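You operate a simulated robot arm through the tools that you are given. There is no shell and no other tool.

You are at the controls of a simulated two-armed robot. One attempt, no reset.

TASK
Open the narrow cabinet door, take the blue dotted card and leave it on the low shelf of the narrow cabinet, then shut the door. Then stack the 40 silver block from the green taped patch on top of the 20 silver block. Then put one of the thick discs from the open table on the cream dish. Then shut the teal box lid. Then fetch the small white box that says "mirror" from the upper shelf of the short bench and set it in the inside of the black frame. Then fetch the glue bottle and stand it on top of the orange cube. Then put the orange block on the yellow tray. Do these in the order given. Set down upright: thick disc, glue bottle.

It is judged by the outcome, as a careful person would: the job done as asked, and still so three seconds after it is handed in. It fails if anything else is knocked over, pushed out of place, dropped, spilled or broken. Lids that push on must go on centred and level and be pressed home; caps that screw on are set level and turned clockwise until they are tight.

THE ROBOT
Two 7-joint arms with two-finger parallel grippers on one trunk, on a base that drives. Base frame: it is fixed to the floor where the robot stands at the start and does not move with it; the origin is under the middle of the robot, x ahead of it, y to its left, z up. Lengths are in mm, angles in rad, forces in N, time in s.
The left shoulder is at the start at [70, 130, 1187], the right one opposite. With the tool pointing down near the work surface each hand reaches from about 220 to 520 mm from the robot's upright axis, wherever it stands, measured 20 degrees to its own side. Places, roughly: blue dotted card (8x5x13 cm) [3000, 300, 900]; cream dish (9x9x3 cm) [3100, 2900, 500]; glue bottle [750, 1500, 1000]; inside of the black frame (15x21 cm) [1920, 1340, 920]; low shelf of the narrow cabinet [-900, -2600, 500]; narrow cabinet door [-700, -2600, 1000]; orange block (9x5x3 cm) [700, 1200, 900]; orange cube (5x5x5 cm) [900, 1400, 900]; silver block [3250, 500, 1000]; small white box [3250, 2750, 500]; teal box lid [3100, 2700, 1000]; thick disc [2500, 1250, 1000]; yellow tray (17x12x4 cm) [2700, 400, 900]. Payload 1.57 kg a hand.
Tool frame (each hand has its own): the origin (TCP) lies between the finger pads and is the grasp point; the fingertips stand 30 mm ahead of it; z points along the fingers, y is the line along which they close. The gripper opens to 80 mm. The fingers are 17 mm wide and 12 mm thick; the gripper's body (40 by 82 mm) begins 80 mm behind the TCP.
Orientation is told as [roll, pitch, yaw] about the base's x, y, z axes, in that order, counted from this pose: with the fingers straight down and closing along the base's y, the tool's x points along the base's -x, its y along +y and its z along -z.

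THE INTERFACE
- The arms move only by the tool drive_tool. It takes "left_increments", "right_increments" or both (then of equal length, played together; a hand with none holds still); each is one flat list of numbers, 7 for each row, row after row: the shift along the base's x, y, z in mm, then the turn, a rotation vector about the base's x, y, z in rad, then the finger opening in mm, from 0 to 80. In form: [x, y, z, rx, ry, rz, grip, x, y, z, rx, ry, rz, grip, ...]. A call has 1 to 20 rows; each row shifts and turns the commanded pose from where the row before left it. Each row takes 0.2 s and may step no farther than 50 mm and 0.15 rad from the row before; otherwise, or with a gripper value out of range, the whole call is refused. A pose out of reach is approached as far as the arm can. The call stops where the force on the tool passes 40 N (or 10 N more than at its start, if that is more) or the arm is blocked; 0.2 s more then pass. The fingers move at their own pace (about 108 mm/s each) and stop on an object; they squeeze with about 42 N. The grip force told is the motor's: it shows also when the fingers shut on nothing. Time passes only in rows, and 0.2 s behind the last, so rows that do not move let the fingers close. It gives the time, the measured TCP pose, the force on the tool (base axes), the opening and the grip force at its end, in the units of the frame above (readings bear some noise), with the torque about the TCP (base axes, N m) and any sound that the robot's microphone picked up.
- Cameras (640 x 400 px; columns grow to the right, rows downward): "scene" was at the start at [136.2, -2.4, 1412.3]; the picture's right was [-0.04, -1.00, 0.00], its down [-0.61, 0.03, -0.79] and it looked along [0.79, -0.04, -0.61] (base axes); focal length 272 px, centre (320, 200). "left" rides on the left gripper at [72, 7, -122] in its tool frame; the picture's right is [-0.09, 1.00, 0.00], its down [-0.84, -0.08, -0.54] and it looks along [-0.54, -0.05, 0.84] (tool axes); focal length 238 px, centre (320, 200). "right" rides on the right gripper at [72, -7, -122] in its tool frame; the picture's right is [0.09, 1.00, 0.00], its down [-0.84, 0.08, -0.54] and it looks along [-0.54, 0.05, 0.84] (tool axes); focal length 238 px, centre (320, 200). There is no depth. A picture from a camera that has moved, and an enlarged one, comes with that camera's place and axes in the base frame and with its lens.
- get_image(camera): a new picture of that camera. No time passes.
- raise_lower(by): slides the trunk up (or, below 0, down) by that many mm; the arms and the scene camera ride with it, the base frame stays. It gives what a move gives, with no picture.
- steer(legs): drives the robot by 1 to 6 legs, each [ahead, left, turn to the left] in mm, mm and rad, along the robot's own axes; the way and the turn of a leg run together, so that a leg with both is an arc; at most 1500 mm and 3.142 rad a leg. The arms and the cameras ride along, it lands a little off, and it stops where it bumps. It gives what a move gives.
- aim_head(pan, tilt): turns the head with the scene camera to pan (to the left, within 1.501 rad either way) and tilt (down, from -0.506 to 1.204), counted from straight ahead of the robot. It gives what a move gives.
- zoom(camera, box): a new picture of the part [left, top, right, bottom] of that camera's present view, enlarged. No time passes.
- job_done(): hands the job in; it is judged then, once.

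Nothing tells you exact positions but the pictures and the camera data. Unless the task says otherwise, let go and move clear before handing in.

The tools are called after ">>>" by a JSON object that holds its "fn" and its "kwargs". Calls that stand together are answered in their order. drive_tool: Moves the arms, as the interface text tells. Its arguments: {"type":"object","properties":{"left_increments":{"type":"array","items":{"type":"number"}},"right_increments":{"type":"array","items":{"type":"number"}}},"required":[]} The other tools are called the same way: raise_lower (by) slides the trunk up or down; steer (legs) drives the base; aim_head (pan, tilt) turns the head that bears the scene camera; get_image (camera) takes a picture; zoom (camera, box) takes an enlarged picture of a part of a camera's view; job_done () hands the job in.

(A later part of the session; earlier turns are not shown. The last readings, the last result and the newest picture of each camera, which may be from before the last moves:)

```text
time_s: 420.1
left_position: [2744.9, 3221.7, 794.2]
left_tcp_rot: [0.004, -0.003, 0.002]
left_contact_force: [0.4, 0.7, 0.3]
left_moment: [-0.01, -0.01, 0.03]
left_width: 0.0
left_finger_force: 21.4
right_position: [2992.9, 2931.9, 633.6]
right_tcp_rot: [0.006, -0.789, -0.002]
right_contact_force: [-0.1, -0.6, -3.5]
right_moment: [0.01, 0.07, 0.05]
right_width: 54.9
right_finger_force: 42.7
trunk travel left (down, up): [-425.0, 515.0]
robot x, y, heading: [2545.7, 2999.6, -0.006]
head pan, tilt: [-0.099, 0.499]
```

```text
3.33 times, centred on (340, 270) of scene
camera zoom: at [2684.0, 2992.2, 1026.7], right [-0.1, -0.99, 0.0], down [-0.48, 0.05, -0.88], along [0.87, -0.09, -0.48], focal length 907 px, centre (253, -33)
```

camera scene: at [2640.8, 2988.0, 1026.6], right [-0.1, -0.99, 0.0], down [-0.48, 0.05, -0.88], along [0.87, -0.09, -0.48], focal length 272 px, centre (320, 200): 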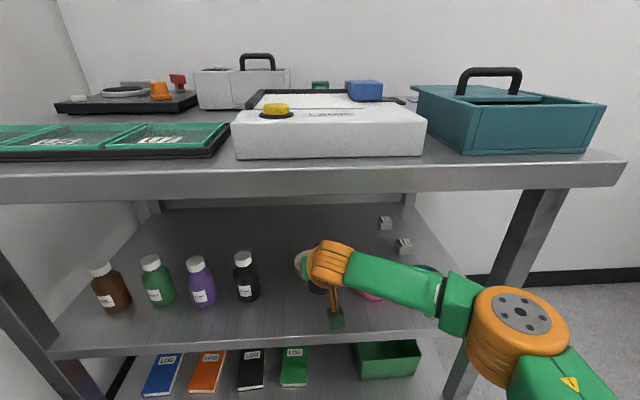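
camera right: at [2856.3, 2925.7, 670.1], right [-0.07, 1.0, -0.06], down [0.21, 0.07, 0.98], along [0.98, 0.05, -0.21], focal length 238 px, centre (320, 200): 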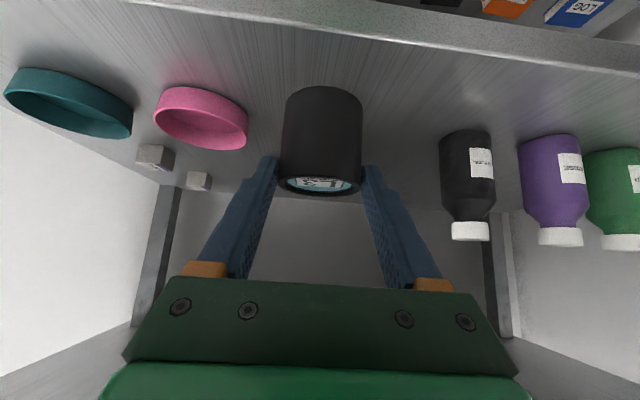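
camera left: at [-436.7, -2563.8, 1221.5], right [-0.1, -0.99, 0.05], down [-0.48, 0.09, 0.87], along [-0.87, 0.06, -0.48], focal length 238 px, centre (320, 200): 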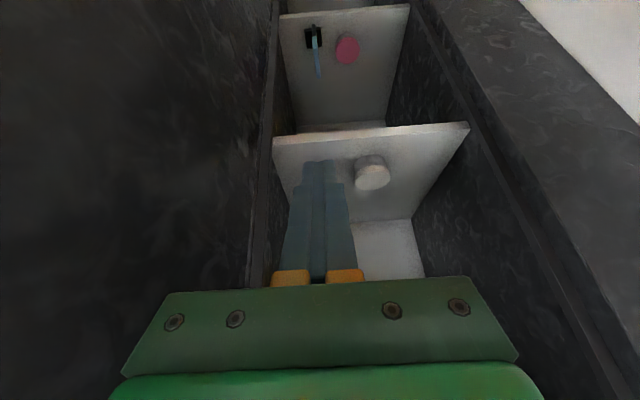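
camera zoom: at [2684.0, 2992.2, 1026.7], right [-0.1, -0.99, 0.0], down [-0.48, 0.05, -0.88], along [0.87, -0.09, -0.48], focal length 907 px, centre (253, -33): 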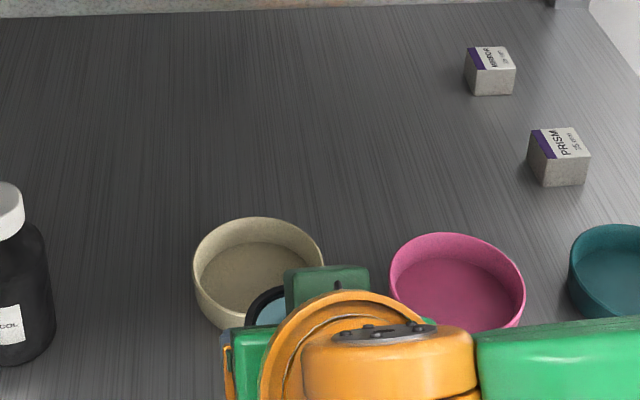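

Regripped. Now carry it over the rim to the dish centre (disc centre ≈(3112, 2944)).

>>> {"fn": "drive_tool", "kwargs": {"right_increments": [36, 4, -6, 0, 0, 0, 40, 36, 4, 0, 0, 0, 0, 40, 36, 4, 0, 0, 0, 0, 40]}}

>>> {"fn": "zoom", "kwargs": {"camera": "right", "box": [220, 20, 420, 220]}}

>>> {"fn": "zoom", "kwargs": {"camera": "scene", "box": [250, 210, 430, 330]}}

```text
time_s: 420.9
left_position: [2745.1, 3221.9, 793.4]
left_tcp_rot: [0.005, -0.002, 0.001]
left_contact_force: [-0.4, -0.2, 0.4]
left_moment: [-0.02, -0.02, -0.01]
left_width: 0.0
left_finger_force: 21.0
right_position: [3103.3, 2946.5, 627.9]
right_tcp_rot: [0.007, -0.788, -0.003]
right_contact_force: [-0.1, -1.0, -2.9]
right_moment: [0.0, 0.04, 0.01]
right_width: 54.8
right_finger_force: 41.6
trunk travel left (down, up): [-425.0, 515.0]
robot x, y, heading: [2542.4, 2999.9, -0.003]
head pan, tilt: [-0.099, 0.499]
```

```text
2.00 times, centred on (320, 120) of right
camera zoom: at [2964.8, 2938.6, 664.5], right [-0.07, 1.0, -0.06], down [0.21, 0.07, 0.98], along [0.98, 0.05, -0.21], focal length 477 px, centre (320, 360)
```

zoom: 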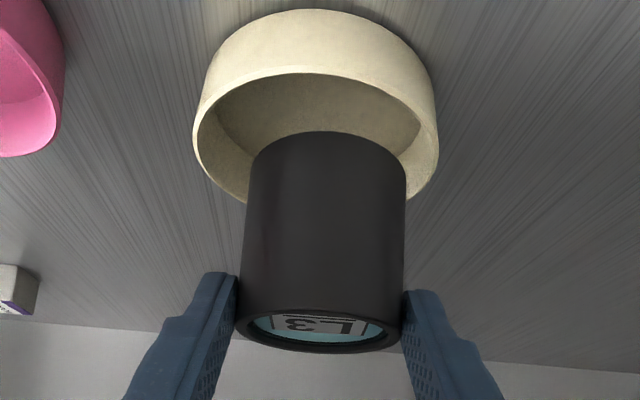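

```text
3.33 times, centred on (340, 270) of scene
camera zoom: at [2684.8, 2992.5, 1026.6], right [-0.1, -0.99, 0.0], down [-0.48, 0.05, -0.88], along [0.87, -0.09, -0.48], focal length 907 px, centre (253, -33)
```

zoom: 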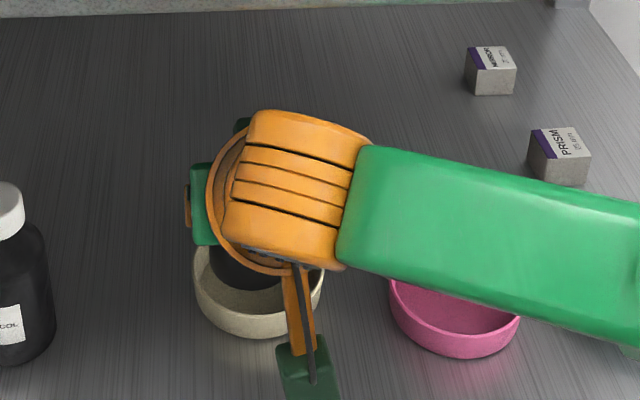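

The disc is over the dish; shift (-3, -5) to centre and lower.

>>> {"fn": "drive_tool", "kwargs": {"right_increments": [-3, -5, 0, 0, 0, 0, 40, 0, 0, -8, 0, 0, 0, 40, 0, 0, -8, 0, 0, 0, 40]}}

>>> {"fn": "zoom", "kwargs": {"camera": "right", "box": [220, 20, 420, 220]}}

>>> {"fn": "zoom", "kwargs": {"camera": "scene", "box": [250, 210, 430, 330]}}

```text
time_s: 421.7
left_position: [2744.9, 3221.8, 792.3]
left_tcp_rot: [0.004, -0.005, 0.003]
left_contact_force: [0.1, -0.3, 0.2]
left_moment: [0.01, -0.01, -0.03]
left_width: 0.0
left_finger_force: 21.4
right_position: [3098.2, 2940.4, 613.0]
right_tcp_rot: [0.008, -0.789, -0.001]
right_contact_force: [-1.0, -0.6, -3.2]
right_moment: [0.0, 0.05, 0.0]
right_width: 54.8
right_finger_force: 42.4
trunk travel left (down, up): [-425.0, 515.0]
robot x, y, heading: [2543.6, 2998.4, -0.009]
head pan, tilt: [-0.099, 0.499]
```

```text
2.00 times, centred on (320, 120) of right
camera zoom: at [2961.3, 2933.4, 648.5], right [-0.07, 1.0, -0.06], down [0.2, 0.07, 0.98], along [0.98, 0.05, -0.21], focal length 477 px, centre (320, 360)
```

zoom: 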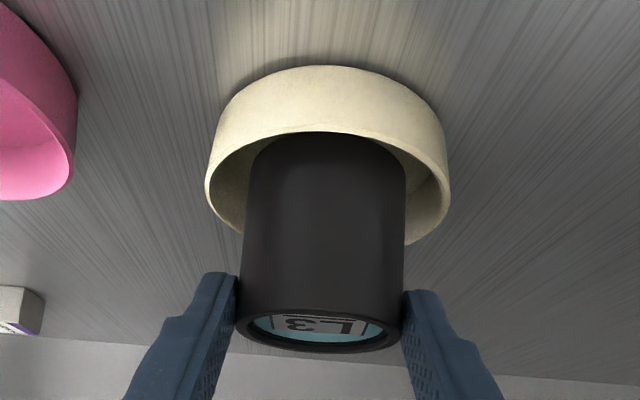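

```text
3.33 times, centred on (340, 270) of scene
camera zoom: at [2684.3, 2992.1, 1026.7], right [-0.1, -0.99, 0.0], down [-0.48, 0.05, -0.88], along [0.87, -0.09, -0.48], focal length 907 px, centre (253, -33)
```

zoom: 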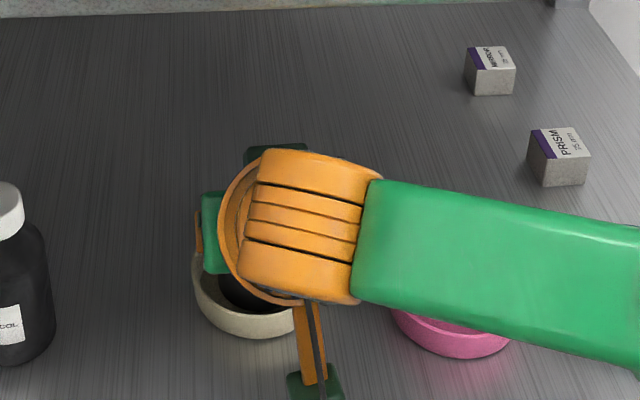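

Nicely inside. Nudge +4 mm in x and continue lowering to the dish floor.

>>> {"fn": "drive_tool", "kwargs": {"right_increments": [4, 0, -3, 0, 0, 0, 40, 0, 0, -4, 0, 0, 0, 40]}}

>>> {"fn": "drive_tool", "kwargs": {"right_increments": [0, 0, -3, 0, 0, 0, 40]}}

>>> {"fn": "drive_tool", "kwargs": {"right_increments": [0, 0, -3, 0, 0, 0, 40]}}

```text
time_s: 422.3
left_position: [2744.6, 3222.0, 793.8]
left_tcp_rot: [0.003, -0.004, 0.002]
left_contact_force: [-0.3, -0.8, -0.1]
left_moment: [0.02, 0.02, -0.01]
left_width: 0.2
left_finger_force: 20.9
right_position: [3102.8, 2940.6, 605.9]
right_tcp_rot: [0.007, -0.791, -0.002]
right_contact_force: [0.5, -0.4, -3.4]
right_moment: [-0.03, 0.08, -0.03]
right_width: 55.0
right_finger_force: 41.6
trunk travel left (down, up): [-425.0, 515.0]
robot x, y, heading: [2543.3, 2999.7, -0.002]
head pan, tilt: [-0.099, 0.499]
```

```text
time_s: 422.7
left_position: [2744.8, 3221.4, 793.4]
left_tcp_rot: [0.004, -0.003, 0.004]
left_contact_force: [0.2, 0.6, 0.2]
left_moment: [0.04, 0.0, 0.02]
left_width: 0.0
left_finger_force: 21.6
right_position: [3102.2, 2940.7, 602.7]
right_tcp_rot: [0.006, -0.787, -0.002]
right_contact_force: [-0.4, 0.1, -2.7]
right_moment: [0.01, 0.04, 0.02]
right_width: 55.1
right_finger_force: 41.1
trunk travel left (down, up): [-425.0, 515.0]
robot x, y, heading: [2543.3, 3000.3, -0.003]
head pan, tilt: [-0.099, 0.499]
```

```text
time_s: 423.1
left_position: [2745.5, 3222.3, 793.6]
left_tcp_rot: [0.003, -0.005, 0.003]
left_contact_force: [-0.4, -0.2, -0.3]
left_moment: [0.0, 0.0, 0.04]
left_width: 0.1
left_finger_force: 21.3
right_position: [3103.1, 2939.5, 599.4]
right_tcp_rot: [0.007, -0.789, 0.0]
right_contact_force: [-0.1, 0.3, -3.6]
right_moment: [0.02, 0.06, 0.02]
right_width: 54.9
right_finger_force: 41.8
trunk travel left (down, up): [-425.0, 515.0]
robot x, y, heading: [2543.9, 3001.5, -0.006]
head pan, tilt: [-0.099, 0.499]
```

The disc is just above the dish floor. While inside, draw the dish back ~25 mm to its original spot.

>>> {"fn": "drive_tool", "kwargs": {"right_increments": [-12, -1, 0, 0, 0, 0, 40, -12, -2, 0, 0, 0, 0, 40, -10, -2, 0, 0, 0, 0, 40]}}

>>> {"fn": "zoom", "kwargs": {"camera": "right", "box": [220, 20, 420, 220]}}

>>> {"fn": "zoom", "kwargs": {"camera": "scene", "box": [250, 210, 430, 330]}}

```text
time_s: 423.9
left_position: [2744.1, 3221.8, 793.6]
left_tcp_rot: [0.003, -0.003, 0.002]
left_contact_force: [0.1, 0.5, -0.4]
left_moment: [0.06, 0.0, -0.03]
left_width: 0.2
left_finger_force: 21.0
right_position: [3068.4, 2936.4, 599.8]
right_tcp_rot: [0.008, -0.79, -0.002]
right_contact_force: [0.0, 0.2, -3.8]
right_moment: [0.01, 0.05, -0.01]
right_width: 54.5
right_finger_force: 41.7
trunk travel left (down, up): [-425.0, 515.0]
robot x, y, heading: [2541.4, 2999.2, -0.006]
head pan, tilt: [-0.099, 0.499]
```

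```text
2.00 times, centred on (320, 120) of right
camera zoom: at [2931.2, 2929.0, 636.6], right [-0.07, 1.0, -0.06], down [0.2, 0.07, 0.98], along [0.98, 0.05, -0.21], focal length 477 px, centre (320, 360)
```

zoom: 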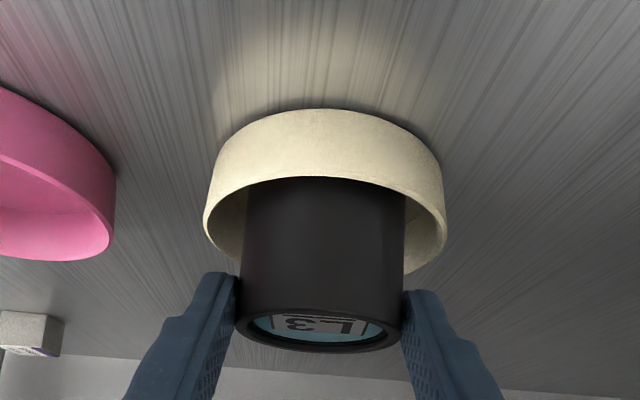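

```text
3.33 times, centred on (340, 270) of scene
camera zoom: at [2684.1, 2992.0, 1026.7], right [-0.1, -0.99, 0.0], down [-0.48, 0.05, -0.88], along [0.87, -0.09, -0.48], focal length 907 px, centre (253, -33)
```

zoom: 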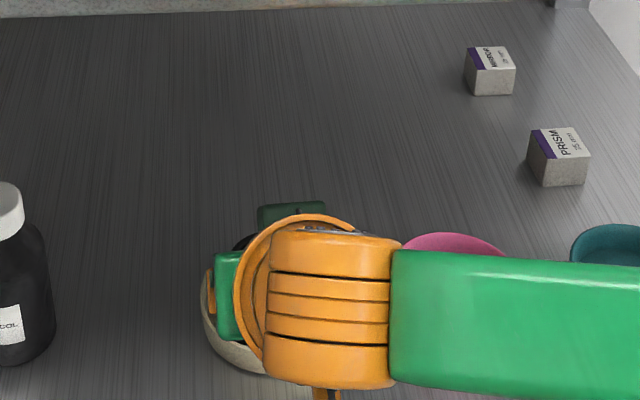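

The dish is back within a few mm of its original place. Centre the disc (+10 mm) and set it on the dish floor.

>>> {"fn": "drive_tool", "kwargs": {"right_increments": [10, 1, 0, 0, 0, 0, 40, 0, 0, -2, 0, 0, 0, 40]}}

>>> {"fn": "drive_tool", "kwargs": {"right_increments": [0, 0, -2, 0, 0, 0, 40]}}

>>> {"fn": "drive_tool", "kwargs": {"right_increments": [0, 0, -2, 0, 0, 0, 40]}}

```text
time_s: 424.5
left_position: [2745.1, 3220.6, 793.5]
left_tcp_rot: [0.004, -0.004, 0.002]
left_contact_force: [0.7, 0.7, 0.3]
left_moment: [-0.04, 0.0, 0.0]
left_width: 0.4
left_finger_force: 21.1
right_position: [3078.2, 2936.8, 598.2]
right_tcp_rot: [0.006, -0.79, -0.001]
right_contact_force: [-0.2, 0.2, -1.1]
right_moment: [-0.02, -0.04, 0.02]
right_width: 54.8
right_finger_force: 42.2
trunk travel left (down, up): [-425.0, 515.0]
robot x, y, heading: [2544.3, 3000.3, -0.006]
head pan, tilt: [-0.099, 0.499]
```

```text
time_s: 424.9
left_position: [2742.6, 3223.4, 793.8]
left_tcp_rot: [0.003, -0.006, 0.001]
left_contact_force: [-0.6, 1.1, -0.5]
left_moment: [0.02, -0.01, 0.01]
left_width: 0.1
left_finger_force: 21.7
right_position: [3079.3, 2937.3, 598.7]
right_tcp_rot: [0.006, -0.795, -0.002]
right_contact_force: [2.1, 0.1, 6.8]
right_moment: [-0.05, -0.29, -0.02]
right_width: 55.0
right_finger_force: 41.8
trunk travel left (down, up): [-425.0, 515.0]
robot x, y, heading: [2540.3, 3001.6, -0.003]
head pan, tilt: [-0.099, 0.499]
```

```text
time_s: 425.3
left_position: [2742.2, 3222.2, 794.3]
left_tcp_rot: [0.005, -0.007, 0.002]
left_contact_force: [-0.3, -0.2, -0.1]
left_moment: [-0.01, 0.0, 0.02]
left_width: 0.2
left_finger_force: 21.2
right_position: [3077.8, 2935.8, 597.9]
right_tcp_rot: [0.007, -0.798, -0.002]
right_contact_force: [6.8, 0.5, 18.3]
right_moment: [-0.07, -0.59, 0.01]
right_width: 54.8
right_finger_force: 42.0
trunk travel left (down, up): [-425.0, 515.0]
robot x, y, heading: [2543.2, 2998.0, -0.009]
head pan, tilt: [-0.099, 0.499]
```

Firm floor contact. Relieve slightly, open, and retreat along the tool axis.

>>> {"fn": "drive_tool", "kwargs": {"right_increments": [0, 0, 2, 0, 0, 0, 40, 0, 0, 0, 0, 0, 0, 58, 0, 0, 0, 0, 0, 0, 66, -10, 0, 10, 0, 0, 0, 68, -20, 0, 18, 0, 0, 0, 68, -40, -5, 0, 0, 0, 0, 68, -45, -5, 0, 0, 0, 0, 68]}}

>>> {"fn": "get_image", "kwargs": {"camera": "right"}}

>>> {"fn": "zoom", "kwargs": {"camera": "scene", "box": [250, 210, 430, 330]}}

```text
time_s: 426.9
left_position: [2743.9, 3221.2, 793.0]
left_tcp_rot: [0.003, -0.003, 0.003]
left_contact_force: [-0.2, -0.6, 0.1]
left_moment: [-0.01, 0.0, 0.0]
left_width: 0.1
left_finger_force: 21.2
right_position: [2962.6, 2926.0, 624.6]
right_tcp_rot: [0.008, -0.79, -0.005]
right_contact_force: [0.1, -0.8, 0.3]
right_moment: [-0.02, -0.01, -0.01]
right_width: 67.9
right_finger_force: 0.0
trunk travel left (down, up): [-425.0, 515.0]
robot x, y, heading: [2542.2, 2999.2, -0.005]
head pan, tilt: [-0.099, 0.499]
```

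```text
taken
camera right: at [2824.5, 2918.9, 660.6], right [-0.07, 1.0, -0.06], down [0.2, 0.07, 0.98], along [0.98, 0.05, -0.21], focal length 238 px, centre (320, 200)
```

right: 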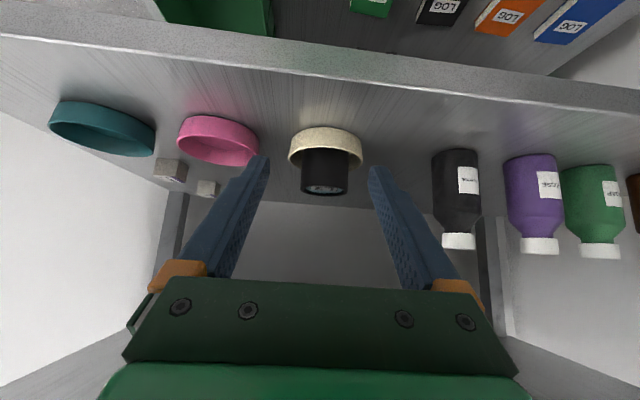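

```text
3.33 times, centred on (340, 270) of scene
camera zoom: at [2683.0, 2992.1, 1026.9], right [-0.1, -0.99, 0.0], down [-0.48, 0.05, -0.88], along [0.87, -0.09, -0.48], focal length 907 px, centre (253, -33)
```

zoom: 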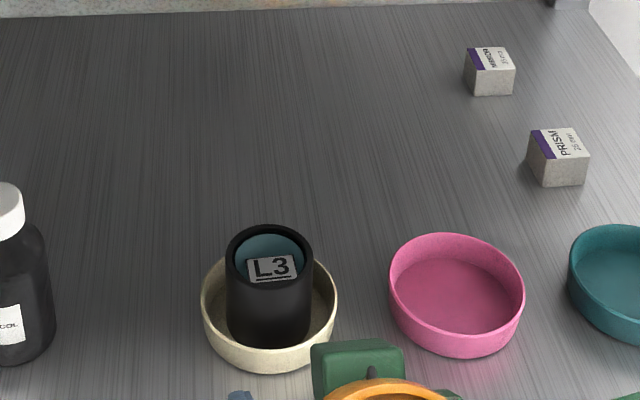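

L3 stands upright in the cream dish, in line with the other dishes. Next: the teal box lid. Retract the right hand, raise the trunk and look at the box.

>>> {"fn": "drive_tool", "kwargs": {"right_increments": [-40, -5, 5, 0, 0, 0, 40, -40, -5, 10, 0, 0, 0, 0, -30, 0, 20, 0, 0, 0, 0]}}

>>> {"fn": "steer", "kwargs": {"legs": [[-120, 0, 0]]}}

>>> {"fn": "raise_lower", "kwargs": {"by": 400}}

>>> {"fn": "aim_head", "kwargs": {"pan": -0.5, "tilt": 0.6}}

>>> {"fn": "get_image", "kwargs": {"camera": "scene"}}

```text
time_s: 427.7
left_position: [2744.0, 3222.0, 793.4]
left_tcp_rot: [0.003, -0.004, 0.001]
left_contact_force: [-0.4, 0.6, -0.7]
left_moment: [-0.01, -0.01, 0.0]
left_width: 0.0
left_finger_force: 21.2
right_position: [2881.0, 2941.9, 662.1]
right_tcp_rot: [0.003, -0.789, -0.002]
right_contact_force: [0.5, 0.8, 0.5]
right_moment: [0.0, -0.03, 0.01]
right_width: 0.0
right_finger_force: 21.1
right hand out of reach, approached as far as the arm can: row 2, 3
trunk travel left (down, up): [-425.0, 515.0]
robot x, y, heading: [2546.2, 2999.8, -0.014]
head pan, tilt: [-0.099, 0.499]
```

```text
time_s: 428.9
left_position: [2620.3, 3223.1, 792.9]
left_tcp_rot: [0.002, -0.004, 0.001]
left_contact_force: [0.0, 0.0, 0.2]
left_moment: [0.01, 0.01, 0.0]
left_width: 0.0
left_finger_force: 21.5
right_position: [2759.0, 2942.3, 661.1]
right_tcp_rot: [0.005, -0.789, -0.005]
right_contact_force: [0.4, 0.6, 0.8]
right_moment: [-0.03, 0.01, 0.0]
right_width: 0.0
right_finger_force: 21.4
trunk travel left (down, up): [-425.0, 515.0]
robot x, y, heading: [2419.6, 3001.6, -0.007]
head pan, tilt: [-0.099, 0.499]
```

```text
time_s: 432.8
left_position: [2621.3, 3222.6, 1194.1]
left_tcp_rot: [0.003, -0.003, 0.004]
left_contact_force: [-1.3, 0.3, -0.8]
left_moment: [0.02, 0.0, 0.0]
left_width: 0.1
left_finger_force: 21.1
right_position: [2758.8, 2941.6, 1062.0]
right_tcp_rot: [0.005, -0.787, -0.004]
right_contact_force: [0.2, -0.3, 0.4]
right_moment: [0.01, -0.01, -0.07]
right_width: 0.0
right_finger_force: 21.3
trunk travel left (down, up): [-825.0, 115.0]
robot x, y, heading: [2420.9, 3004.1, -0.004]
head pan, tilt: [-0.099, 0.499]
```

```text
time_s: 433.6
left_position: [2621.2, 3222.7, 1193.2]
left_tcp_rot: [0.002, -0.003, 0.002]
left_contact_force: [0.0, -0.4, 0.5]
left_moment: [0.05, -0.02, 0.0]
left_width: 0.2
left_finger_force: 21.1
right_position: [2759.1, 2941.8, 1060.9]
right_tcp_rot: [0.005, -0.788, -0.004]
right_contact_force: [0.4, 0.4, 0.3]
right_moment: [-0.01, -0.02, 0.0]
right_width: 0.0
right_finger_force: 21.0
trunk travel left (down, up): [-825.0, 115.0]
robot x, y, heading: [2418.9, 3000.5, -0.005]
head pan, tilt: [-0.499, 0.6]
```

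```text
taken
camera scene: at [2547.4, 2959.8, 1417.8], right [-0.48, -0.88, 0.0], down [-0.49, 0.27, -0.83], along [0.72, -0.4, -0.56], focal length 272 px, centre (320, 200)
```

scene: 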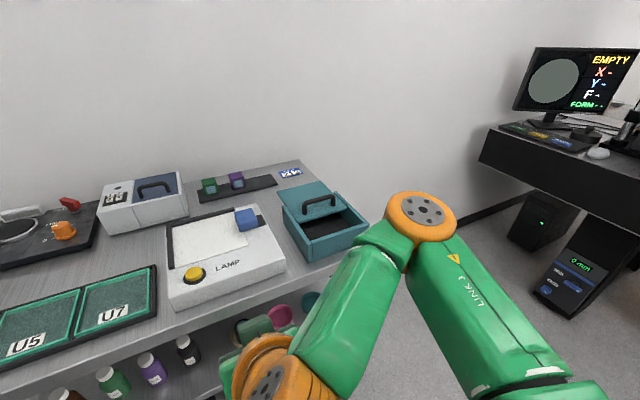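

>>> {"fn": "drive_tool", "kwargs": {"right_increments": [-12, -22, 17, 0, 0.131, 0, 0, -12, -22, 17, 0, 0.131, 0, 0, -12, -22, 17, 0, 0.131, 0, 0, -12, -22, 17, 0, 0.131, 0, 0, -12, -22, 17, 0, 0.131, 0, 0, -12, -22, 17, 0, 0.131, 0, 0]}}

>>> {"fn": "steer", "kwargs": {"legs": [[0, -350, 0]]}}

>>> {"fn": "aim_head", "kwargs": {"pan": 0.0, "tilt": 0.6}}

>>> {"fn": "get_image", "kwargs": {"camera": "scene"}}

```text
time_s: 435.0
left_position: [2620.7, 3221.4, 1192.9]
left_tcp_rot: [0.004, -0.004, 0.001]
left_contact_force: [0.6, 0.1, 0.3]
left_moment: [0.0, 0.01, -0.01]
left_width: 0.0
left_finger_force: 20.7
right_position: [2687.3, 2809.5, 1165.0]
right_tcp_rot: [0.005, 0.0, -0.001]
right_contact_force: [-0.1, 0.4, 0.2]
right_moment: [-0.01, 0.01, -0.01]
right_width: 0.0
right_finger_force: 21.4
trunk travel left (down, up): [-825.0, 115.0]
robot x, y, heading: [2419.2, 3001.5, -0.004]
head pan, tilt: [-0.499, 0.6]
```

```text
time_s: 437.3
left_position: [2618.8, 2876.7, 1193.8]
left_tcp_rot: [0.002, -0.004, -0.001]
left_contact_force: [-0.2, -0.1, 0.2]
left_moment: [-0.02, -0.01, 0.0]
left_width: 0.1
left_finger_force: 21.5
right_position: [2684.4, 2462.1, 1164.9]
right_tcp_rot: [-0.001, -0.004, -0.006]
right_contact_force: [0.3, 0.4, -0.3]
right_moment: [-0.03, -0.01, 0.01]
right_width: 0.0
right_finger_force: 21.1
trunk travel left (down, up): [-825.0, 115.0]
robot x, y, heading: [2416.9, 2653.7, -0.009]
head pan, tilt: [-0.499, 0.6]
```

```text
time_s: 438.2
left_position: [2619.8, 2873.4, 1193.6]
left_tcp_rot: [0.003, -0.004, 0.0]
left_contact_force: [0.0, 0.5, 0.3]
left_moment: [0.0, 0.04, 0.02]
left_width: 0.0
left_finger_force: 21.8
right_position: [2683.7, 2460.8, 1163.8]
right_tcp_rot: [0.002, -0.001, -0.005]
right_contact_force: [0.7, 0.2, 0.3]
right_moment: [0.0, -0.01, 0.0]
right_width: 0.2
right_finger_force: 21.4
trunk travel left (down, up): [-825.0, 115.0]
robot x, y, heading: [2414.9, 2652.3, -0.009]
head pan, tilt: [0.0, 0.6]
```

```text
taken
camera scene: at [2555.6, 2653.0, 1417.7], right [-0.01, -1.0, 0.0], down [-0.56, 0.01, -0.83], along [0.82, -0.01, -0.56], focal length 272 px, centre (320, 200)
```

scene: 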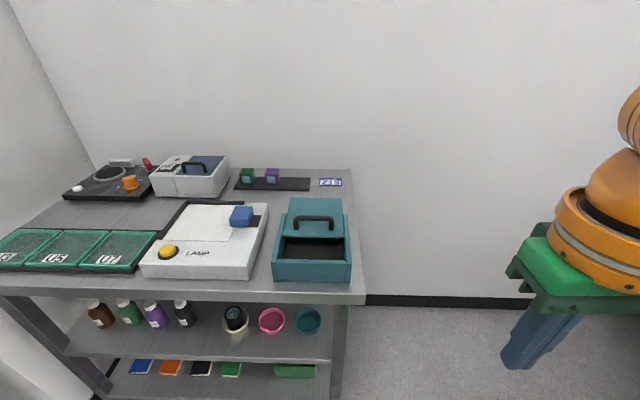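

>>> {"fn": "zoom", "kwargs": {"camera": "scene", "box": [250, 180, 380, 300]}}

```text
3.33 times, centred on (315, 240) of scene
camera zoom: at [2555.6, 2653.0, 1417.7], right [-0.01, -1.0, 0.0], down [-0.56, 0.01, -0.83], along [0.82, -0.01, -0.56], focal length 907 px, centre (337, 67)
```

zoom: 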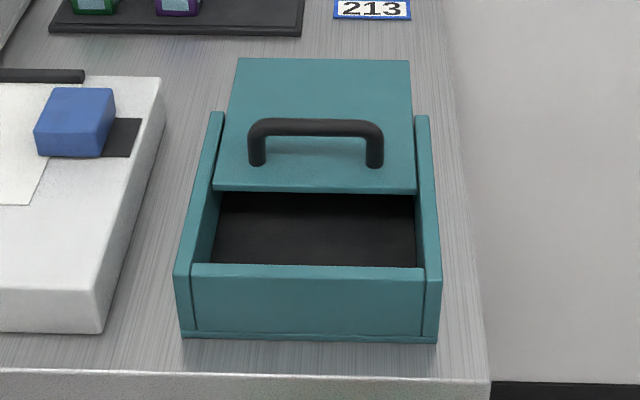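

The lid slides in side rails; it must come forward (-x) by ~70–80 mm. Its handle bar spans y 2619–2706 at x≈3068, z≈1018. I'll move closer and pull the handle forward with closed right-hand fingers behind it.

>>> {"fn": "steer", "kwargs": {"legs": [[250, 48, 0.009]]}}

>>> {"fn": "drive_tool", "kwargs": {"right_increments": [25, 30, 0, 0, 0, 0, 0, 30, 35, 0, 0, 0, 0, 0, 35, 30, 0, 0, 0, 0, 0, 40, 25, 0, 0, 0, 0, 0, 30, 20, -20, 0, 0, 0, 0]}}

>>> {"fn": "get_image", "kwargs": {"camera": "right"}}

>>> {"fn": "get_image", "kwargs": {"camera": "scene"}}

```text
time_s: 440.1
left_position: [2863.6, 2922.4, 1193.0]
left_tcp_rot: [0.002, -0.009, 0.01]
left_contact_force: [-0.2, -0.7, -0.3]
left_moment: [0.03, -0.01, 0.02]
left_width: 0.0
left_finger_force: 20.7
right_position: [2934.1, 2510.9, 1164.6]
right_tcp_rot: [0.004, -0.003, 0.008]
right_contact_force: [-0.4, 0.3, 0.3]
right_moment: [0.03, -0.01, 0.0]
right_width: 0.2
right_finger_force: 21.1
trunk travel left (down, up): [-825.0, 115.0]
robot x, y, heading: [2669.4, 2698.7, 0.007]
head pan, tilt: [0.0, 0.6]
```

```text
time_s: 441.3
left_position: [2867.0, 2924.1, 1193.5]
left_tcp_rot: [0.003, -0.003, 0.01]
left_contact_force: [0.6, -0.4, 0.2]
left_moment: [0.0, 0.02, -0.01]
left_width: 0.0
left_finger_force: 21.8
right_position: [3097.5, 2652.5, 1144.4]
right_tcp_rot: [-0.001, -0.001, 0.008]
right_contact_force: [0.4, -0.7, 0.4]
right_moment: [-0.02, 0.0, 0.01]
right_width: 0.1
right_finger_force: 21.5
trunk travel left (down, up): [-825.0, 115.0]
robot x, y, heading: [2665.3, 2700.3, 0.001]
head pan, tilt: [0.0, 0.6]
```

```text
taken
camera right: at [3024.2, 2647.0, 1267.4], right [-0.1, 0.99, 0.0], down [0.84, 0.09, 0.54], along [0.54, 0.05, -0.84], focal length 238 px, centre (320, 200)
```

right: 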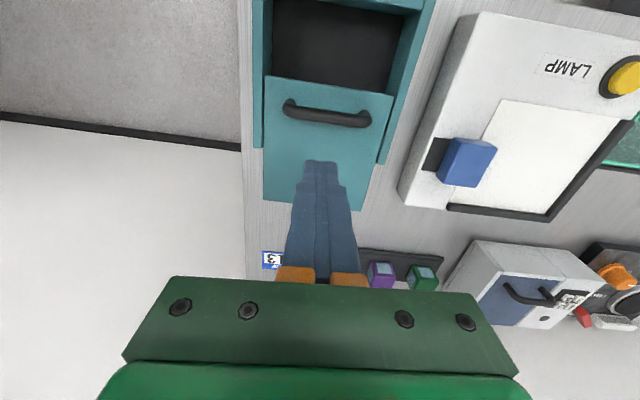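

```text
taken
camera scene: at [2807.0, 2704.2, 1417.6], right [0.0, -1.0, 0.0], down [-0.57, 0.0, -0.82], along [0.82, 0.0, -0.57], focal length 272 px, centre (320, 200)
```

scene: 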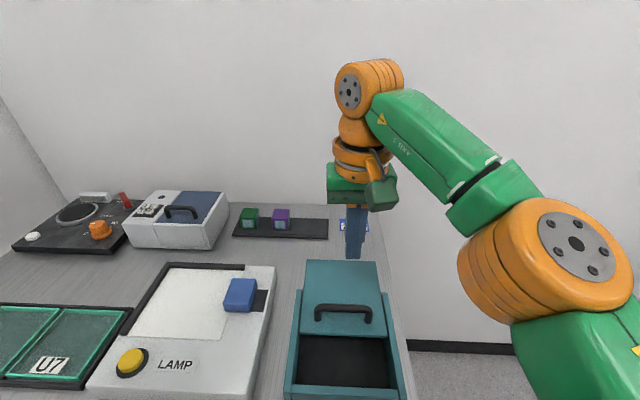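

The bar's rear face is at x≈3090. Go behind it (x≈3127) and lower the fingertips to just above the lid.

>>> {"fn": "drive_tool", "kwargs": {"right_increments": [29, 8, -20, 0, 0, 0, 0, 0, 0, -35, 0, 0, 0, 0, 0, 0, -35, 0, 0, 0, 0, 0, 0, -22, 0, 0, 0, 0]}}

>>> {"fn": "get_image", "kwargs": {"camera": "right"}}

>>> {"fn": "zoom", "kwargs": {"camera": "scene", "box": [260, 180, 460, 400]}}

```text
time_s: 442.3
left_position: [2867.5, 2923.5, 1194.4]
left_tcp_rot: [0.005, -0.004, 0.011]
left_contact_force: [0.9, -0.5, -0.4]
left_moment: [-0.02, 0.0, 0.0]
left_width: 0.1
left_finger_force: 21.4
right_position: [3131.3, 2661.0, 1030.5]
right_tcp_rot: [0.002, 0.001, 0.007]
right_contact_force: [-0.5, -0.9, -0.3]
right_moment: [0.0, -0.02, -0.01]
right_width: 0.0
right_finger_force: 21.6
right hand out of reach, approached as far as the arm can: row 1, 2, 3, 4
trunk travel left (down, up): [-825.0, 115.0]
robot x, y, heading: [2668.8, 2700.5, 0.004]
head pan, tilt: [0.0, 0.6]
```

```text
taken
camera right: at [3058.2, 2654.0, 1152.8], right [-0.1, 0.99, 0.0], down [0.84, 0.08, 0.54], along [0.54, 0.06, -0.84], focal length 238 px, centre (320, 200)
```

right: 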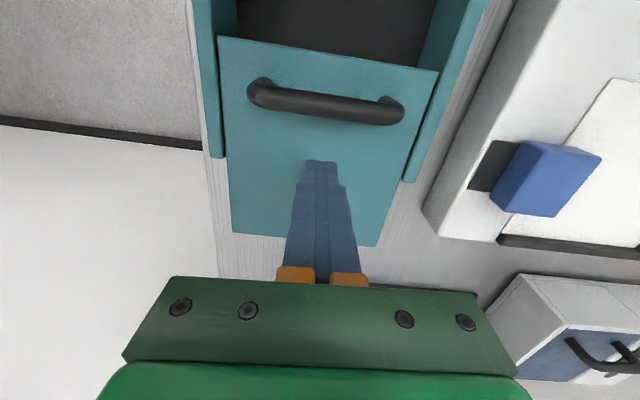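

```text
1.82 times, centred on (360, 290) of scene
camera zoom: at [2806.1, 2702.0, 1417.7], right [0.0, -1.0, 0.0], down [-0.57, 0.0, -0.82], along [0.82, 0.0, -0.57], focal length 495 px, centre (247, 36)
```

zoom: 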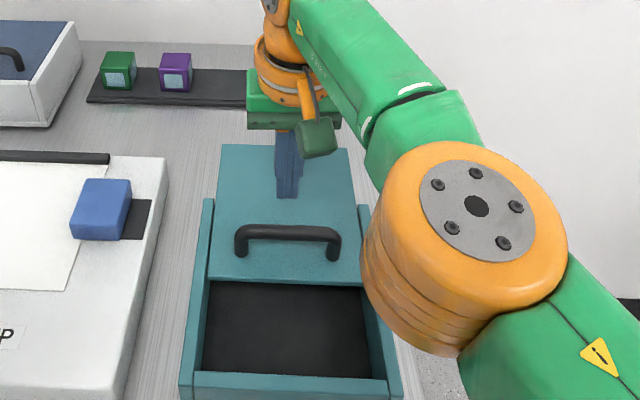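

Fingertips are behind the bar. Lower a little and pull forward gradually.

>>> {"fn": "drive_tool", "kwargs": {"right_increments": [-10, 0, -5, 0, 0, 0, 0, -15, 0, 0, 0, 0, 0, 0, -15, 0, 0, 0, 0, 0, 0, -15, 0, 0, 0, 0, 0, 0, -15, 0, 0, 0, 0, 0, 0]}}

>>> {"fn": "get_image", "kwargs": {"camera": "right"}}

```text
time_s: 443.5
left_position: [2866.4, 2922.5, 1193.8]
left_tcp_rot: [0.003, -0.005, 0.009]
left_contact_force: [0.1, -0.1, 0.3]
left_moment: [-0.02, 0.03, 0.04]
left_width: 0.0
left_finger_force: 20.8
right_position: [3127.1, 2671.8, 1033.3]
right_tcp_rot: [0.002, 0.0, 0.008]
right_contact_force: [0.6, 0.6, -0.4]
right_moment: [0.0, -0.03, -0.01]
right_width: 0.1
right_finger_force: 21.5
right hand out of reach, approached as far as the arm can: row 1, 2, 3, 4, 5
trunk travel left (down, up): [-825.0, 115.0]
robot x, y, heading: [2671.6, 2699.1, 0.003]
head pan, tilt: [0.0, 0.6]
```

```text
taken
camera right: at [3053.9, 2663.8, 1156.2], right [-0.1, 1.0, 0.0], down [0.84, 0.08, 0.54], along [0.54, 0.06, -0.84], focal length 238 px, centre (320, 200)
```

right: 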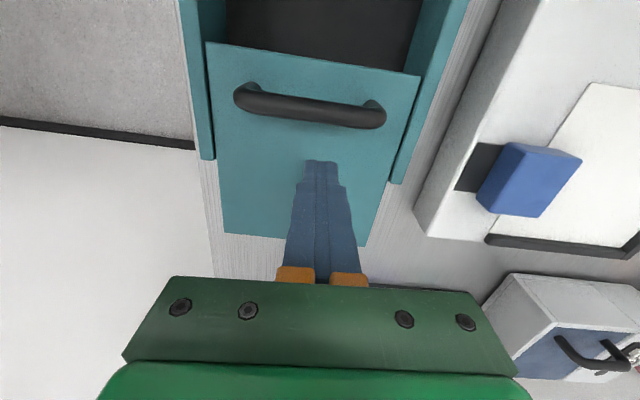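

The arm is at an awkward limit reaching across, and the bar is actually lower (z≈994). I'll lift the hand, shift the base left 90 mm so the hand is straight ahead of its shoulder, and retry lower.

>>> {"fn": "drive_tool", "kwargs": {"right_increments": [0, 0, 40, 0, 0, 0, 0, 0, 0, 40, 0, 0, 0, 0]}}

>>> {"fn": "steer", "kwargs": {"legs": [[0, 95, 0]]}}

>>> {"fn": "drive_tool", "kwargs": {"right_increments": [0, -35, 0, 0, 0, 0, 0, 0, -35, 0, 0, 0, 0, 0, 0, -30, 0, 0, 0, 0, 0]}}

>>> {"fn": "get_image", "kwargs": {"camera": "right"}}

```text
time_s: 444.1
left_position: [2865.9, 2921.5, 1193.6]
left_tcp_rot: [0.004, -0.005, 0.01]
left_contact_force: [0.4, -0.2, -0.7]
left_moment: [-0.01, -0.01, -0.03]
left_width: 0.3
left_finger_force: 21.2
right_position: [3109.8, 2664.0, 1110.7]
right_tcp_rot: [0.004, -0.003, 0.007]
right_contact_force: [0.5, -0.1, -0.2]
right_moment: [-0.01, 0.02, -0.02]
right_width: 0.0
right_finger_force: 21.2
right hand out of reach, approached as far as the arm can: row 1, 2
trunk travel left (down, up): [-825.0, 115.0]
robot x, y, heading: [2666.6, 2702.4, 0.007]
head pan, tilt: [0.0, 0.6]
```

```text
time_s: 445.2
left_position: [2866.6, 3012.9, 1194.6]
left_tcp_rot: [0.007, -0.002, 0.012]
left_contact_force: [0.8, 0.1, 0.4]
left_moment: [0.04, 0.01, -0.01]
left_width: 0.2
left_finger_force: 21.3
right_position: [3111.9, 2754.6, 1110.9]
right_tcp_rot: [0.007, -0.004, 0.007]
right_contact_force: [0.3, -0.9, 0.5]
right_moment: [0.05, 0.01, -0.02]
right_width: 0.0
right_finger_force: 21.9
trunk travel left (down, up): [-825.0, 115.0]
robot x, y, heading: [2669.6, 2798.0, 0.008]
head pan, tilt: [0.0, 0.6]
```

```text
time_s: 446.0
left_position: [2866.6, 3017.7, 1192.5]
left_tcp_rot: [0.004, -0.003, 0.012]
left_contact_force: [0.8, -0.3, 0.3]
left_moment: [-0.01, -0.03, 0.0]
left_width: 0.1
left_finger_force: 21.5
right_position: [3111.1, 2659.4, 1111.6]
right_tcp_rot: [0.002, -0.005, 0.008]
right_contact_force: [-0.9, 0.0, 0.5]
right_moment: [-0.02, 0.04, 0.03]
right_width: 0.1
right_finger_force: 21.8
trunk travel left (down, up): [-825.0, 115.0]
robot x, y, heading: [2665.7, 2792.9, 0.007]
head pan, tilt: [0.0, 0.6]
```

```text
taken
camera right: at [3038.0, 2651.6, 1233.2], right [-0.1, 1.0, 0.0], down [0.83, 0.08, 0.55], along [0.54, 0.06, -0.84], focal length 238 px, centre (320, 200)
```

right: 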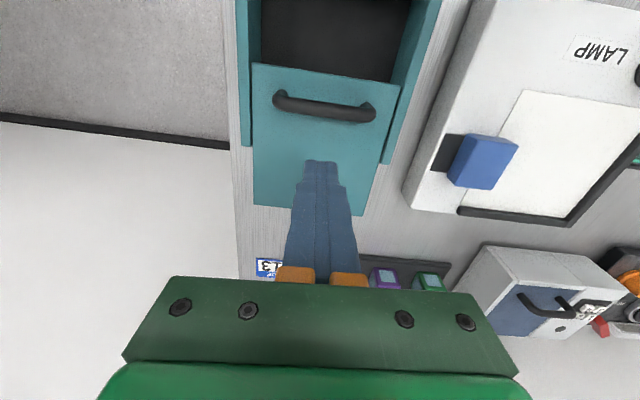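

>>> {"fn": "drive_tool", "kwargs": {"right_increments": [14, 2, -30, 0, 0, 0, 0, 0, 0, -30, 0, 0, 0, 0, 0, 0, -25, 0, 0, 0, 0, 0, 0, -15, 0, 0, 0, 0]}}

>>> {"fn": "get_image", "kwargs": {"camera": "right"}}

>>> {"fn": "zoom", "kwargs": {"camera": "scene", "box": [300, 180, 500, 400]}}

```text
time_s: 447.0
left_position: [2866.7, 3018.4, 1193.3]
left_tcp_rot: [0.004, -0.003, 0.011]
left_contact_force: [0.0, 0.6, 0.4]
left_moment: [0.0, -0.01, -0.03]
left_width: 0.0
left_finger_force: 21.3
right_position: [3127.3, 2660.5, 1007.5]
right_tcp_rot: [0.003, -0.002, 0.006]
right_contact_force: [0.1, -1.1, -0.6]
right_moment: [0.01, 0.03, -0.02]
right_width: 0.0
right_finger_force: 21.5
trunk travel left (down, up): [-825.0, 115.0]
robot x, y, heading: [2668.1, 2793.7, 0.008]
head pan, tilt: [0.0, 0.6]
```

```text
taken
camera right: at [3054.2, 2652.7, 1131.7], right [-0.1, 1.0, 0.0], down [0.83, 0.08, 0.54], along [0.54, 0.06, -0.84], focal length 238 px, centre (320, 200)
```

right: 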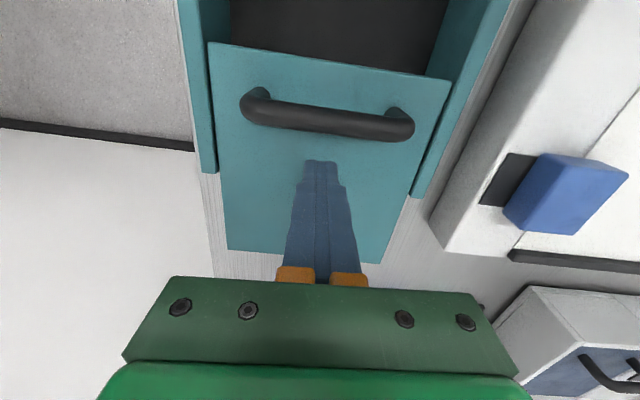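

```text
1.82 times, centred on (400, 290) of scene
camera zoom: at [2806.0, 2796.4, 1417.7], right [0.0, -1.0, 0.0], down [-0.57, 0.0, -0.82], along [0.82, 0.0, -0.57], focal length 495 px, centre (174, 36)
```

zoom: 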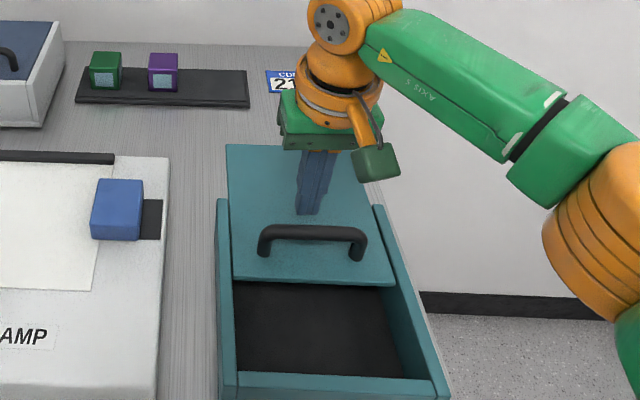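

Good posture now. Pull toward -x in small steps.

>>> {"fn": "drive_tool", "kwargs": {"right_increments": [-12, 0, 0, 0, 0, 0, 0, -12, 0, 0, 0, 0, 0, 0, -12, 0, 0, 0, 0, 0, 0, -12, 0, 0, 0, 0, 0, 0]}}

>>> {"fn": "get_image", "kwargs": {"camera": "right"}}

```text
time_s: 448.0
left_position: [2865.5, 3017.1, 1193.6]
left_tcp_rot: [0.004, -0.005, 0.01]
left_contact_force: [-0.1, 0.5, 0.8]
left_moment: [0.01, -0.03, 0.02]
left_width: 0.1
left_finger_force: 21.1
right_position: [3078.1, 2660.7, 1009.7]
right_tcp_rot: [0.004, -0.003, 0.006]
right_contact_force: [0.7, 0.5, 0.0]
right_moment: [0.02, -0.03, 0.0]
right_width: 0.0
right_finger_force: 21.6
trunk travel left (down, up): [-825.0, 115.0]
robot x, y, heading: [2664.5, 2793.2, -0.0]
head pan, tilt: [0.0, 0.6]
```

```text
taken
camera right: at [3005.5, 2652.5, 1133.3], right [-0.1, 1.0, 0.0], down [0.83, 0.08, 0.54], along [0.54, 0.06, -0.84], focal length 238 px, centre (320, 200)
```

right: 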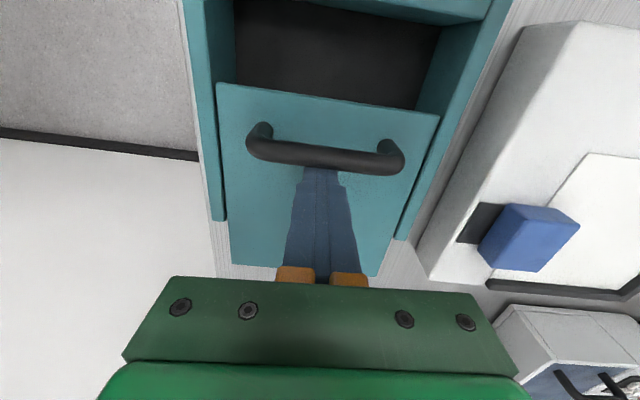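

The lid is moving with the hand. Continue.

>>> {"fn": "drive_tool", "kwargs": {"right_increments": [-12, 0, 0, 0, 0, 0, 0, -12, 0, 0, 0, 0, 0, 0, -12, 0, 0, 0, 0, 0, 0, -10, 0, 0, 0, 0, 0, 0]}}

>>> {"fn": "get_image", "kwargs": {"camera": "right"}}

>>> {"fn": "zoom", "kwargs": {"camera": "scene", "box": [300, 180, 500, 400]}}

```text
time_s: 449.0
left_position: [2866.2, 3016.9, 1193.3]
left_tcp_rot: [0.002, -0.003, 0.011]
left_contact_force: [-0.3, 0.2, 0.1]
left_moment: [0.02, 0.01, -0.01]
left_width: 0.1
left_finger_force: 21.5
right_position: [3031.0, 2660.4, 1010.1]
right_tcp_rot: [0.003, -0.002, 0.005]
right_contact_force: [-0.3, -1.2, 0.2]
right_moment: [-0.02, -0.01, 0.0]
right_width: 0.0
right_finger_force: 20.6
trunk travel left (down, up): [-825.0, 115.0]
robot x, y, heading: [2669.7, 2790.9, 0.001]
head pan, tilt: [0.0, 0.6]
```

```text
taken
camera right: at [2958.4, 2653.0, 1133.2], right [-0.1, 1.0, 0.0], down [0.83, 0.08, 0.54], along [0.54, 0.06, -0.84], focal length 238 px, centre (320, 200)
```

right: 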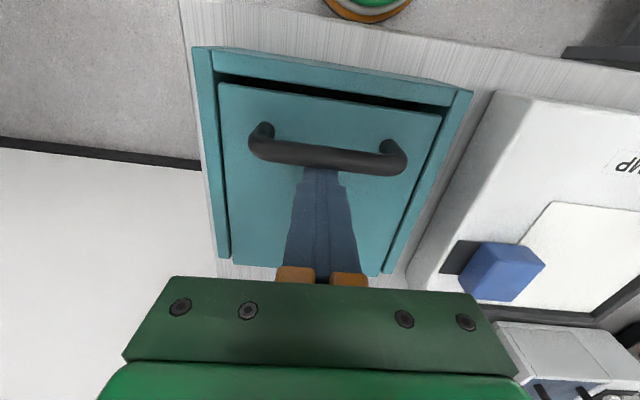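

```text
1.82 times, centred on (400, 290) of scene
camera zoom: at [2805.4, 2796.2, 1417.7], right [0.0, -1.0, 0.0], down [-0.56, 0.0, -0.83], along [0.83, 0.0, -0.56], focal length 495 px, centre (174, 36)
```

zoom: 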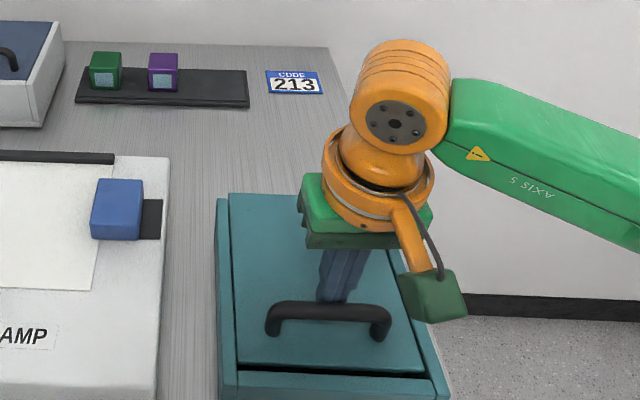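

Only a small gap remains. Continue in small steps until it stops.

>>> {"fn": "drive_tool", "kwargs": {"right_increments": [-5, 0, 0, 0, 0, 0, 0, -5, 0, 0, 0, 0, 0, 0]}}

>>> {"fn": "drive_tool", "kwargs": {"right_increments": [-4, 0, 0, 0, 0, 0, 0]}}

>>> {"fn": "get_image", "kwargs": {"camera": "right"}}

```text
time_s: 449.6
left_position: [2870.6, 3016.5, 1192.2]
left_tcp_rot: [0.004, 0.0, 0.01]
left_contact_force: [1.9, -0.7, -0.2]
left_moment: [0.01, -0.01, -0.03]
left_width: 0.0
left_finger_force: 21.3
right_position: [3025.2, 2659.6, 1008.9]
right_tcp_rot: [0.003, -0.002, 0.005]
right_contact_force: [9.7, 0.3, -1.9]
right_moment: [0.12, -0.13, -0.06]
right_width: 0.0
right_finger_force: 21.5
trunk travel left (down, up): [-825.0, 115.0]
robot x, y, heading: [2668.6, 2793.7, 0.008]
head pan, tilt: [0.0, 0.6]
```

```text
time_s: 450.0
left_position: [2873.5, 3019.1, 1191.8]
left_tcp_rot: [0.004, 0.003, 0.012]
left_contact_force: [-0.1, 0.6, 0.2]
left_moment: [0.01, 0.0, -0.01]
left_width: 0.0
left_finger_force: 21.5
right_position: [3024.6, 2659.9, 1006.5]
right_tcp_rot: [0.003, 0.003, 0.007]
right_contact_force: [18.4, -1.8, 6.3]
right_moment: [0.02, -0.16, -0.01]
right_width: 0.2
right_finger_force: 21.6
trunk travel left (down, up): [-825.0, 115.0]
robot x, y, heading: [2664.2, 2792.0, 0.005]
head pan, tilt: [0.0, 0.6]
```

```text
taken
camera right: at [2953.2, 2653.3, 1130.2], right [-0.1, 1.0, 0.0], down [0.84, 0.08, 0.54], along [0.54, 0.06, -0.84], focal length 238 px, centre (320, 200)
```

right: 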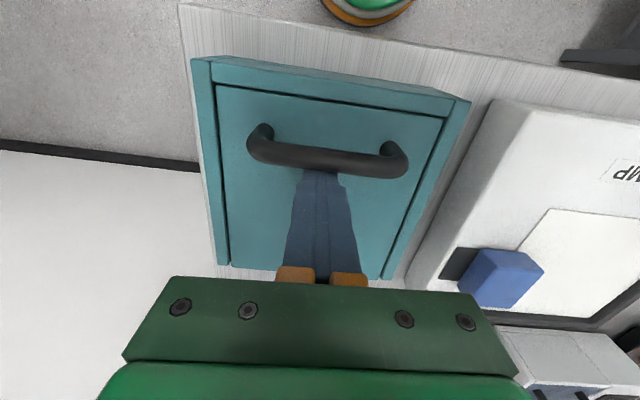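

The lid is shut against the front wall. Back the fingers off the bar and lift away.

>>> {"fn": "drive_tool", "kwargs": {"right_increments": [12, 0, 0, 0, 0, 0, 0, 8, 0, 10, 0, 0, 0, 0, 0, 0, 40, 0, 0, 0, 0, 0, 0, 40, 0, 0, 0, 0, 0, 0, 40, 0, 0, 0, 0]}}

>>> {"fn": "get_image", "kwargs": {"camera": "right"}}

>>> {"fn": "get_image", "kwargs": {"camera": "scene"}}

```text
time_s: 451.2
left_position: [2866.3, 3018.0, 1193.0]
left_tcp_rot: [0.003, -0.004, 0.01]
left_contact_force: [0.0, 0.3, -0.1]
left_moment: [-0.01, 0.02, -0.05]
left_width: 0.2
left_finger_force: 20.5
right_position: [3036.1, 2660.2, 1139.2]
right_tcp_rot: [0.002, -0.004, 0.007]
right_contact_force: [-0.6, -0.3, 0.0]
right_moment: [-0.03, 0.01, 0.0]
right_width: 0.0
right_finger_force: 21.1
trunk travel left (down, up): [-825.0, 115.0]
robot x, y, heading: [2668.8, 2793.7, 0.003]
head pan, tilt: [0.0, 0.6]
```

```text
taken
camera right: at [2963.9, 2653.2, 1261.3], right [-0.1, 1.0, 0.0], down [0.83, 0.08, 0.54], along [0.54, 0.06, -0.84], focal length 238 px, centre (320, 200)
```

right: 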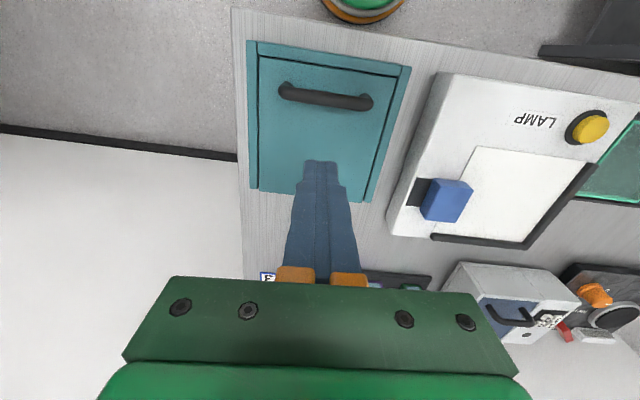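

```text
taken
camera scene: at [2805.0, 2797.0, 1417.7], right [0.0, -1.0, 0.0], down [-0.56, 0.0, -0.83], along [0.83, 0.0, -0.56], focal length 272 px, centre (320, 200)
```

scene: 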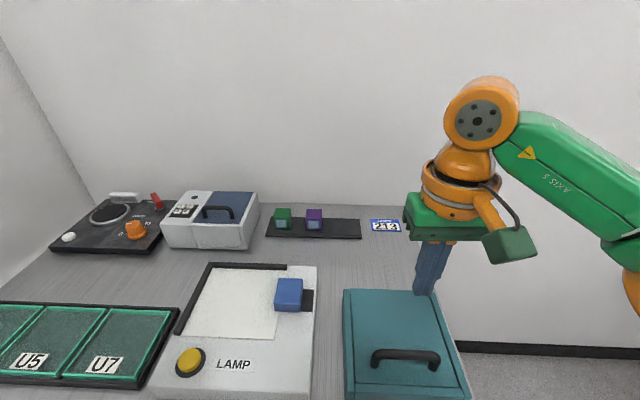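

The teal lid is shut. Next: the MIRROR box at about (3339, 2704) on the upper shelf. PRISM stands in front of it, so I'll approach from the bench's open right end. First retract and reposition.

>>> {"fn": "drive_tool", "kwargs": {"right_increments": [-39, -19, 9, 0, 0, 0, 0, -39, -19, 9, 0, 0, 0, 0, -39, -18, 8, 0, 0, 0, 0]}}

>>> {"fn": "steer", "kwargs": {"legs": [[-150, 0, 0], [0, -660, 0]]}}

>>> {"fn": "steer", "kwargs": {"legs": [[480, 0, 0]]}}

>>> {"fn": "aim_head", "kwargs": {"pan": 0.9, "tilt": 0.6}}

>>> {"fn": "get_image", "kwargs": {"camera": "scene"}}

```text
time_s: 452.0
left_position: [2864.2, 3015.9, 1193.2]
left_tcp_rot: [0.004, -0.005, 0.009]
left_contact_force: [0.1, -1.0, -0.2]
left_moment: [-0.03, -0.02, 0.03]
left_width: 0.0
left_finger_force: 21.1
right_position: [2918.3, 2604.0, 1162.6]
right_tcp_rot: [0.004, -0.003, 0.006]
right_contact_force: [-0.1, -0.3, 0.0]
right_moment: [-0.04, -0.05, 0.01]
right_width: 0.0
right_finger_force: 21.5
trunk travel left (down, up): [-825.0, 115.0]
robot x, y, heading: [2668.9, 2793.4, 0.001]
head pan, tilt: [0.0, 0.6]
```

```text
time_s: 456.6
left_position: [2721.3, 2364.8, 1192.4]
left_tcp_rot: [0.001, -0.003, 0.004]
left_contact_force: [0.7, 0.8, 0.5]
left_moment: [0.03, 0.02, 0.0]
left_width: 0.0
left_finger_force: 21.4
right_position: [2772.0, 1952.6, 1163.5]
right_tcp_rot: [0.002, -0.003, 0.0]
right_contact_force: [-0.3, 0.6, 0.5]
right_moment: [0.01, 0.02, 0.0]
right_width: 0.0
right_finger_force: 21.4
trunk travel left (down, up): [-825.0, 115.0]
robot x, y, heading: [2521.9, 2141.8, 0.001]
head pan, tilt: [0.0, 0.6]
```

```text
time_s: 459.4
left_position: [3198.2, 2359.4, 1193.7]
left_tcp_rot: [0.003, -0.007, 0.0]
left_contact_force: [-0.2, 0.2, 0.0]
left_moment: [0.02, -0.02, 0.01]
left_width: 0.0
left_finger_force: 21.3
right_position: [3247.5, 1947.1, 1163.3]
right_tcp_rot: [0.004, -0.005, -0.002]
right_contact_force: [-0.6, -0.6, -0.4]
right_moment: [0.02, -0.04, -0.01]
right_width: 0.0
right_finger_force: 20.9
trunk travel left (down, up): [-825.0, 115.0]
robot x, y, heading: [2999.4, 2139.0, -0.005]
head pan, tilt: [0.0, 0.6]
```

```text
time_s: 460.6
left_position: [3200.3, 2360.3, 1193.0]
left_tcp_rot: [0.004, -0.002, -0.001]
left_contact_force: [-0.7, -0.4, 0.3]
left_moment: [-0.03, 0.03, 0.0]
left_width: 0.0
left_finger_force: 21.3
right_position: [3248.5, 1947.8, 1163.3]
right_tcp_rot: [0.003, -0.004, -0.005]
right_contact_force: [-0.1, -0.2, -0.2]
right_moment: [0.02, 0.0, 0.02]
right_width: 0.0
right_finger_force: 21.2
trunk travel left (down, up): [-825.0, 115.0]
robot x, y, heading: [2997.3, 2143.1, -0.006]
head pan, tilt: [0.901, 0.6]
```

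```text
taken
camera scene: at [3102.6, 2209.3, 1417.8], right [0.78, -0.63, 0.0], down [-0.35, -0.44, -0.83], along [0.52, 0.64, -0.56], focal length 272 px, centre (320, 200)
```

scene: 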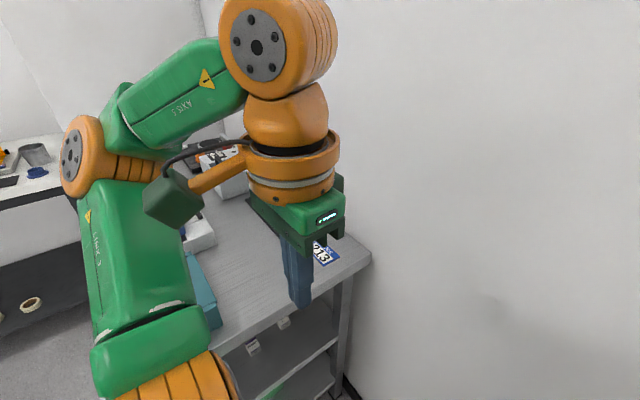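

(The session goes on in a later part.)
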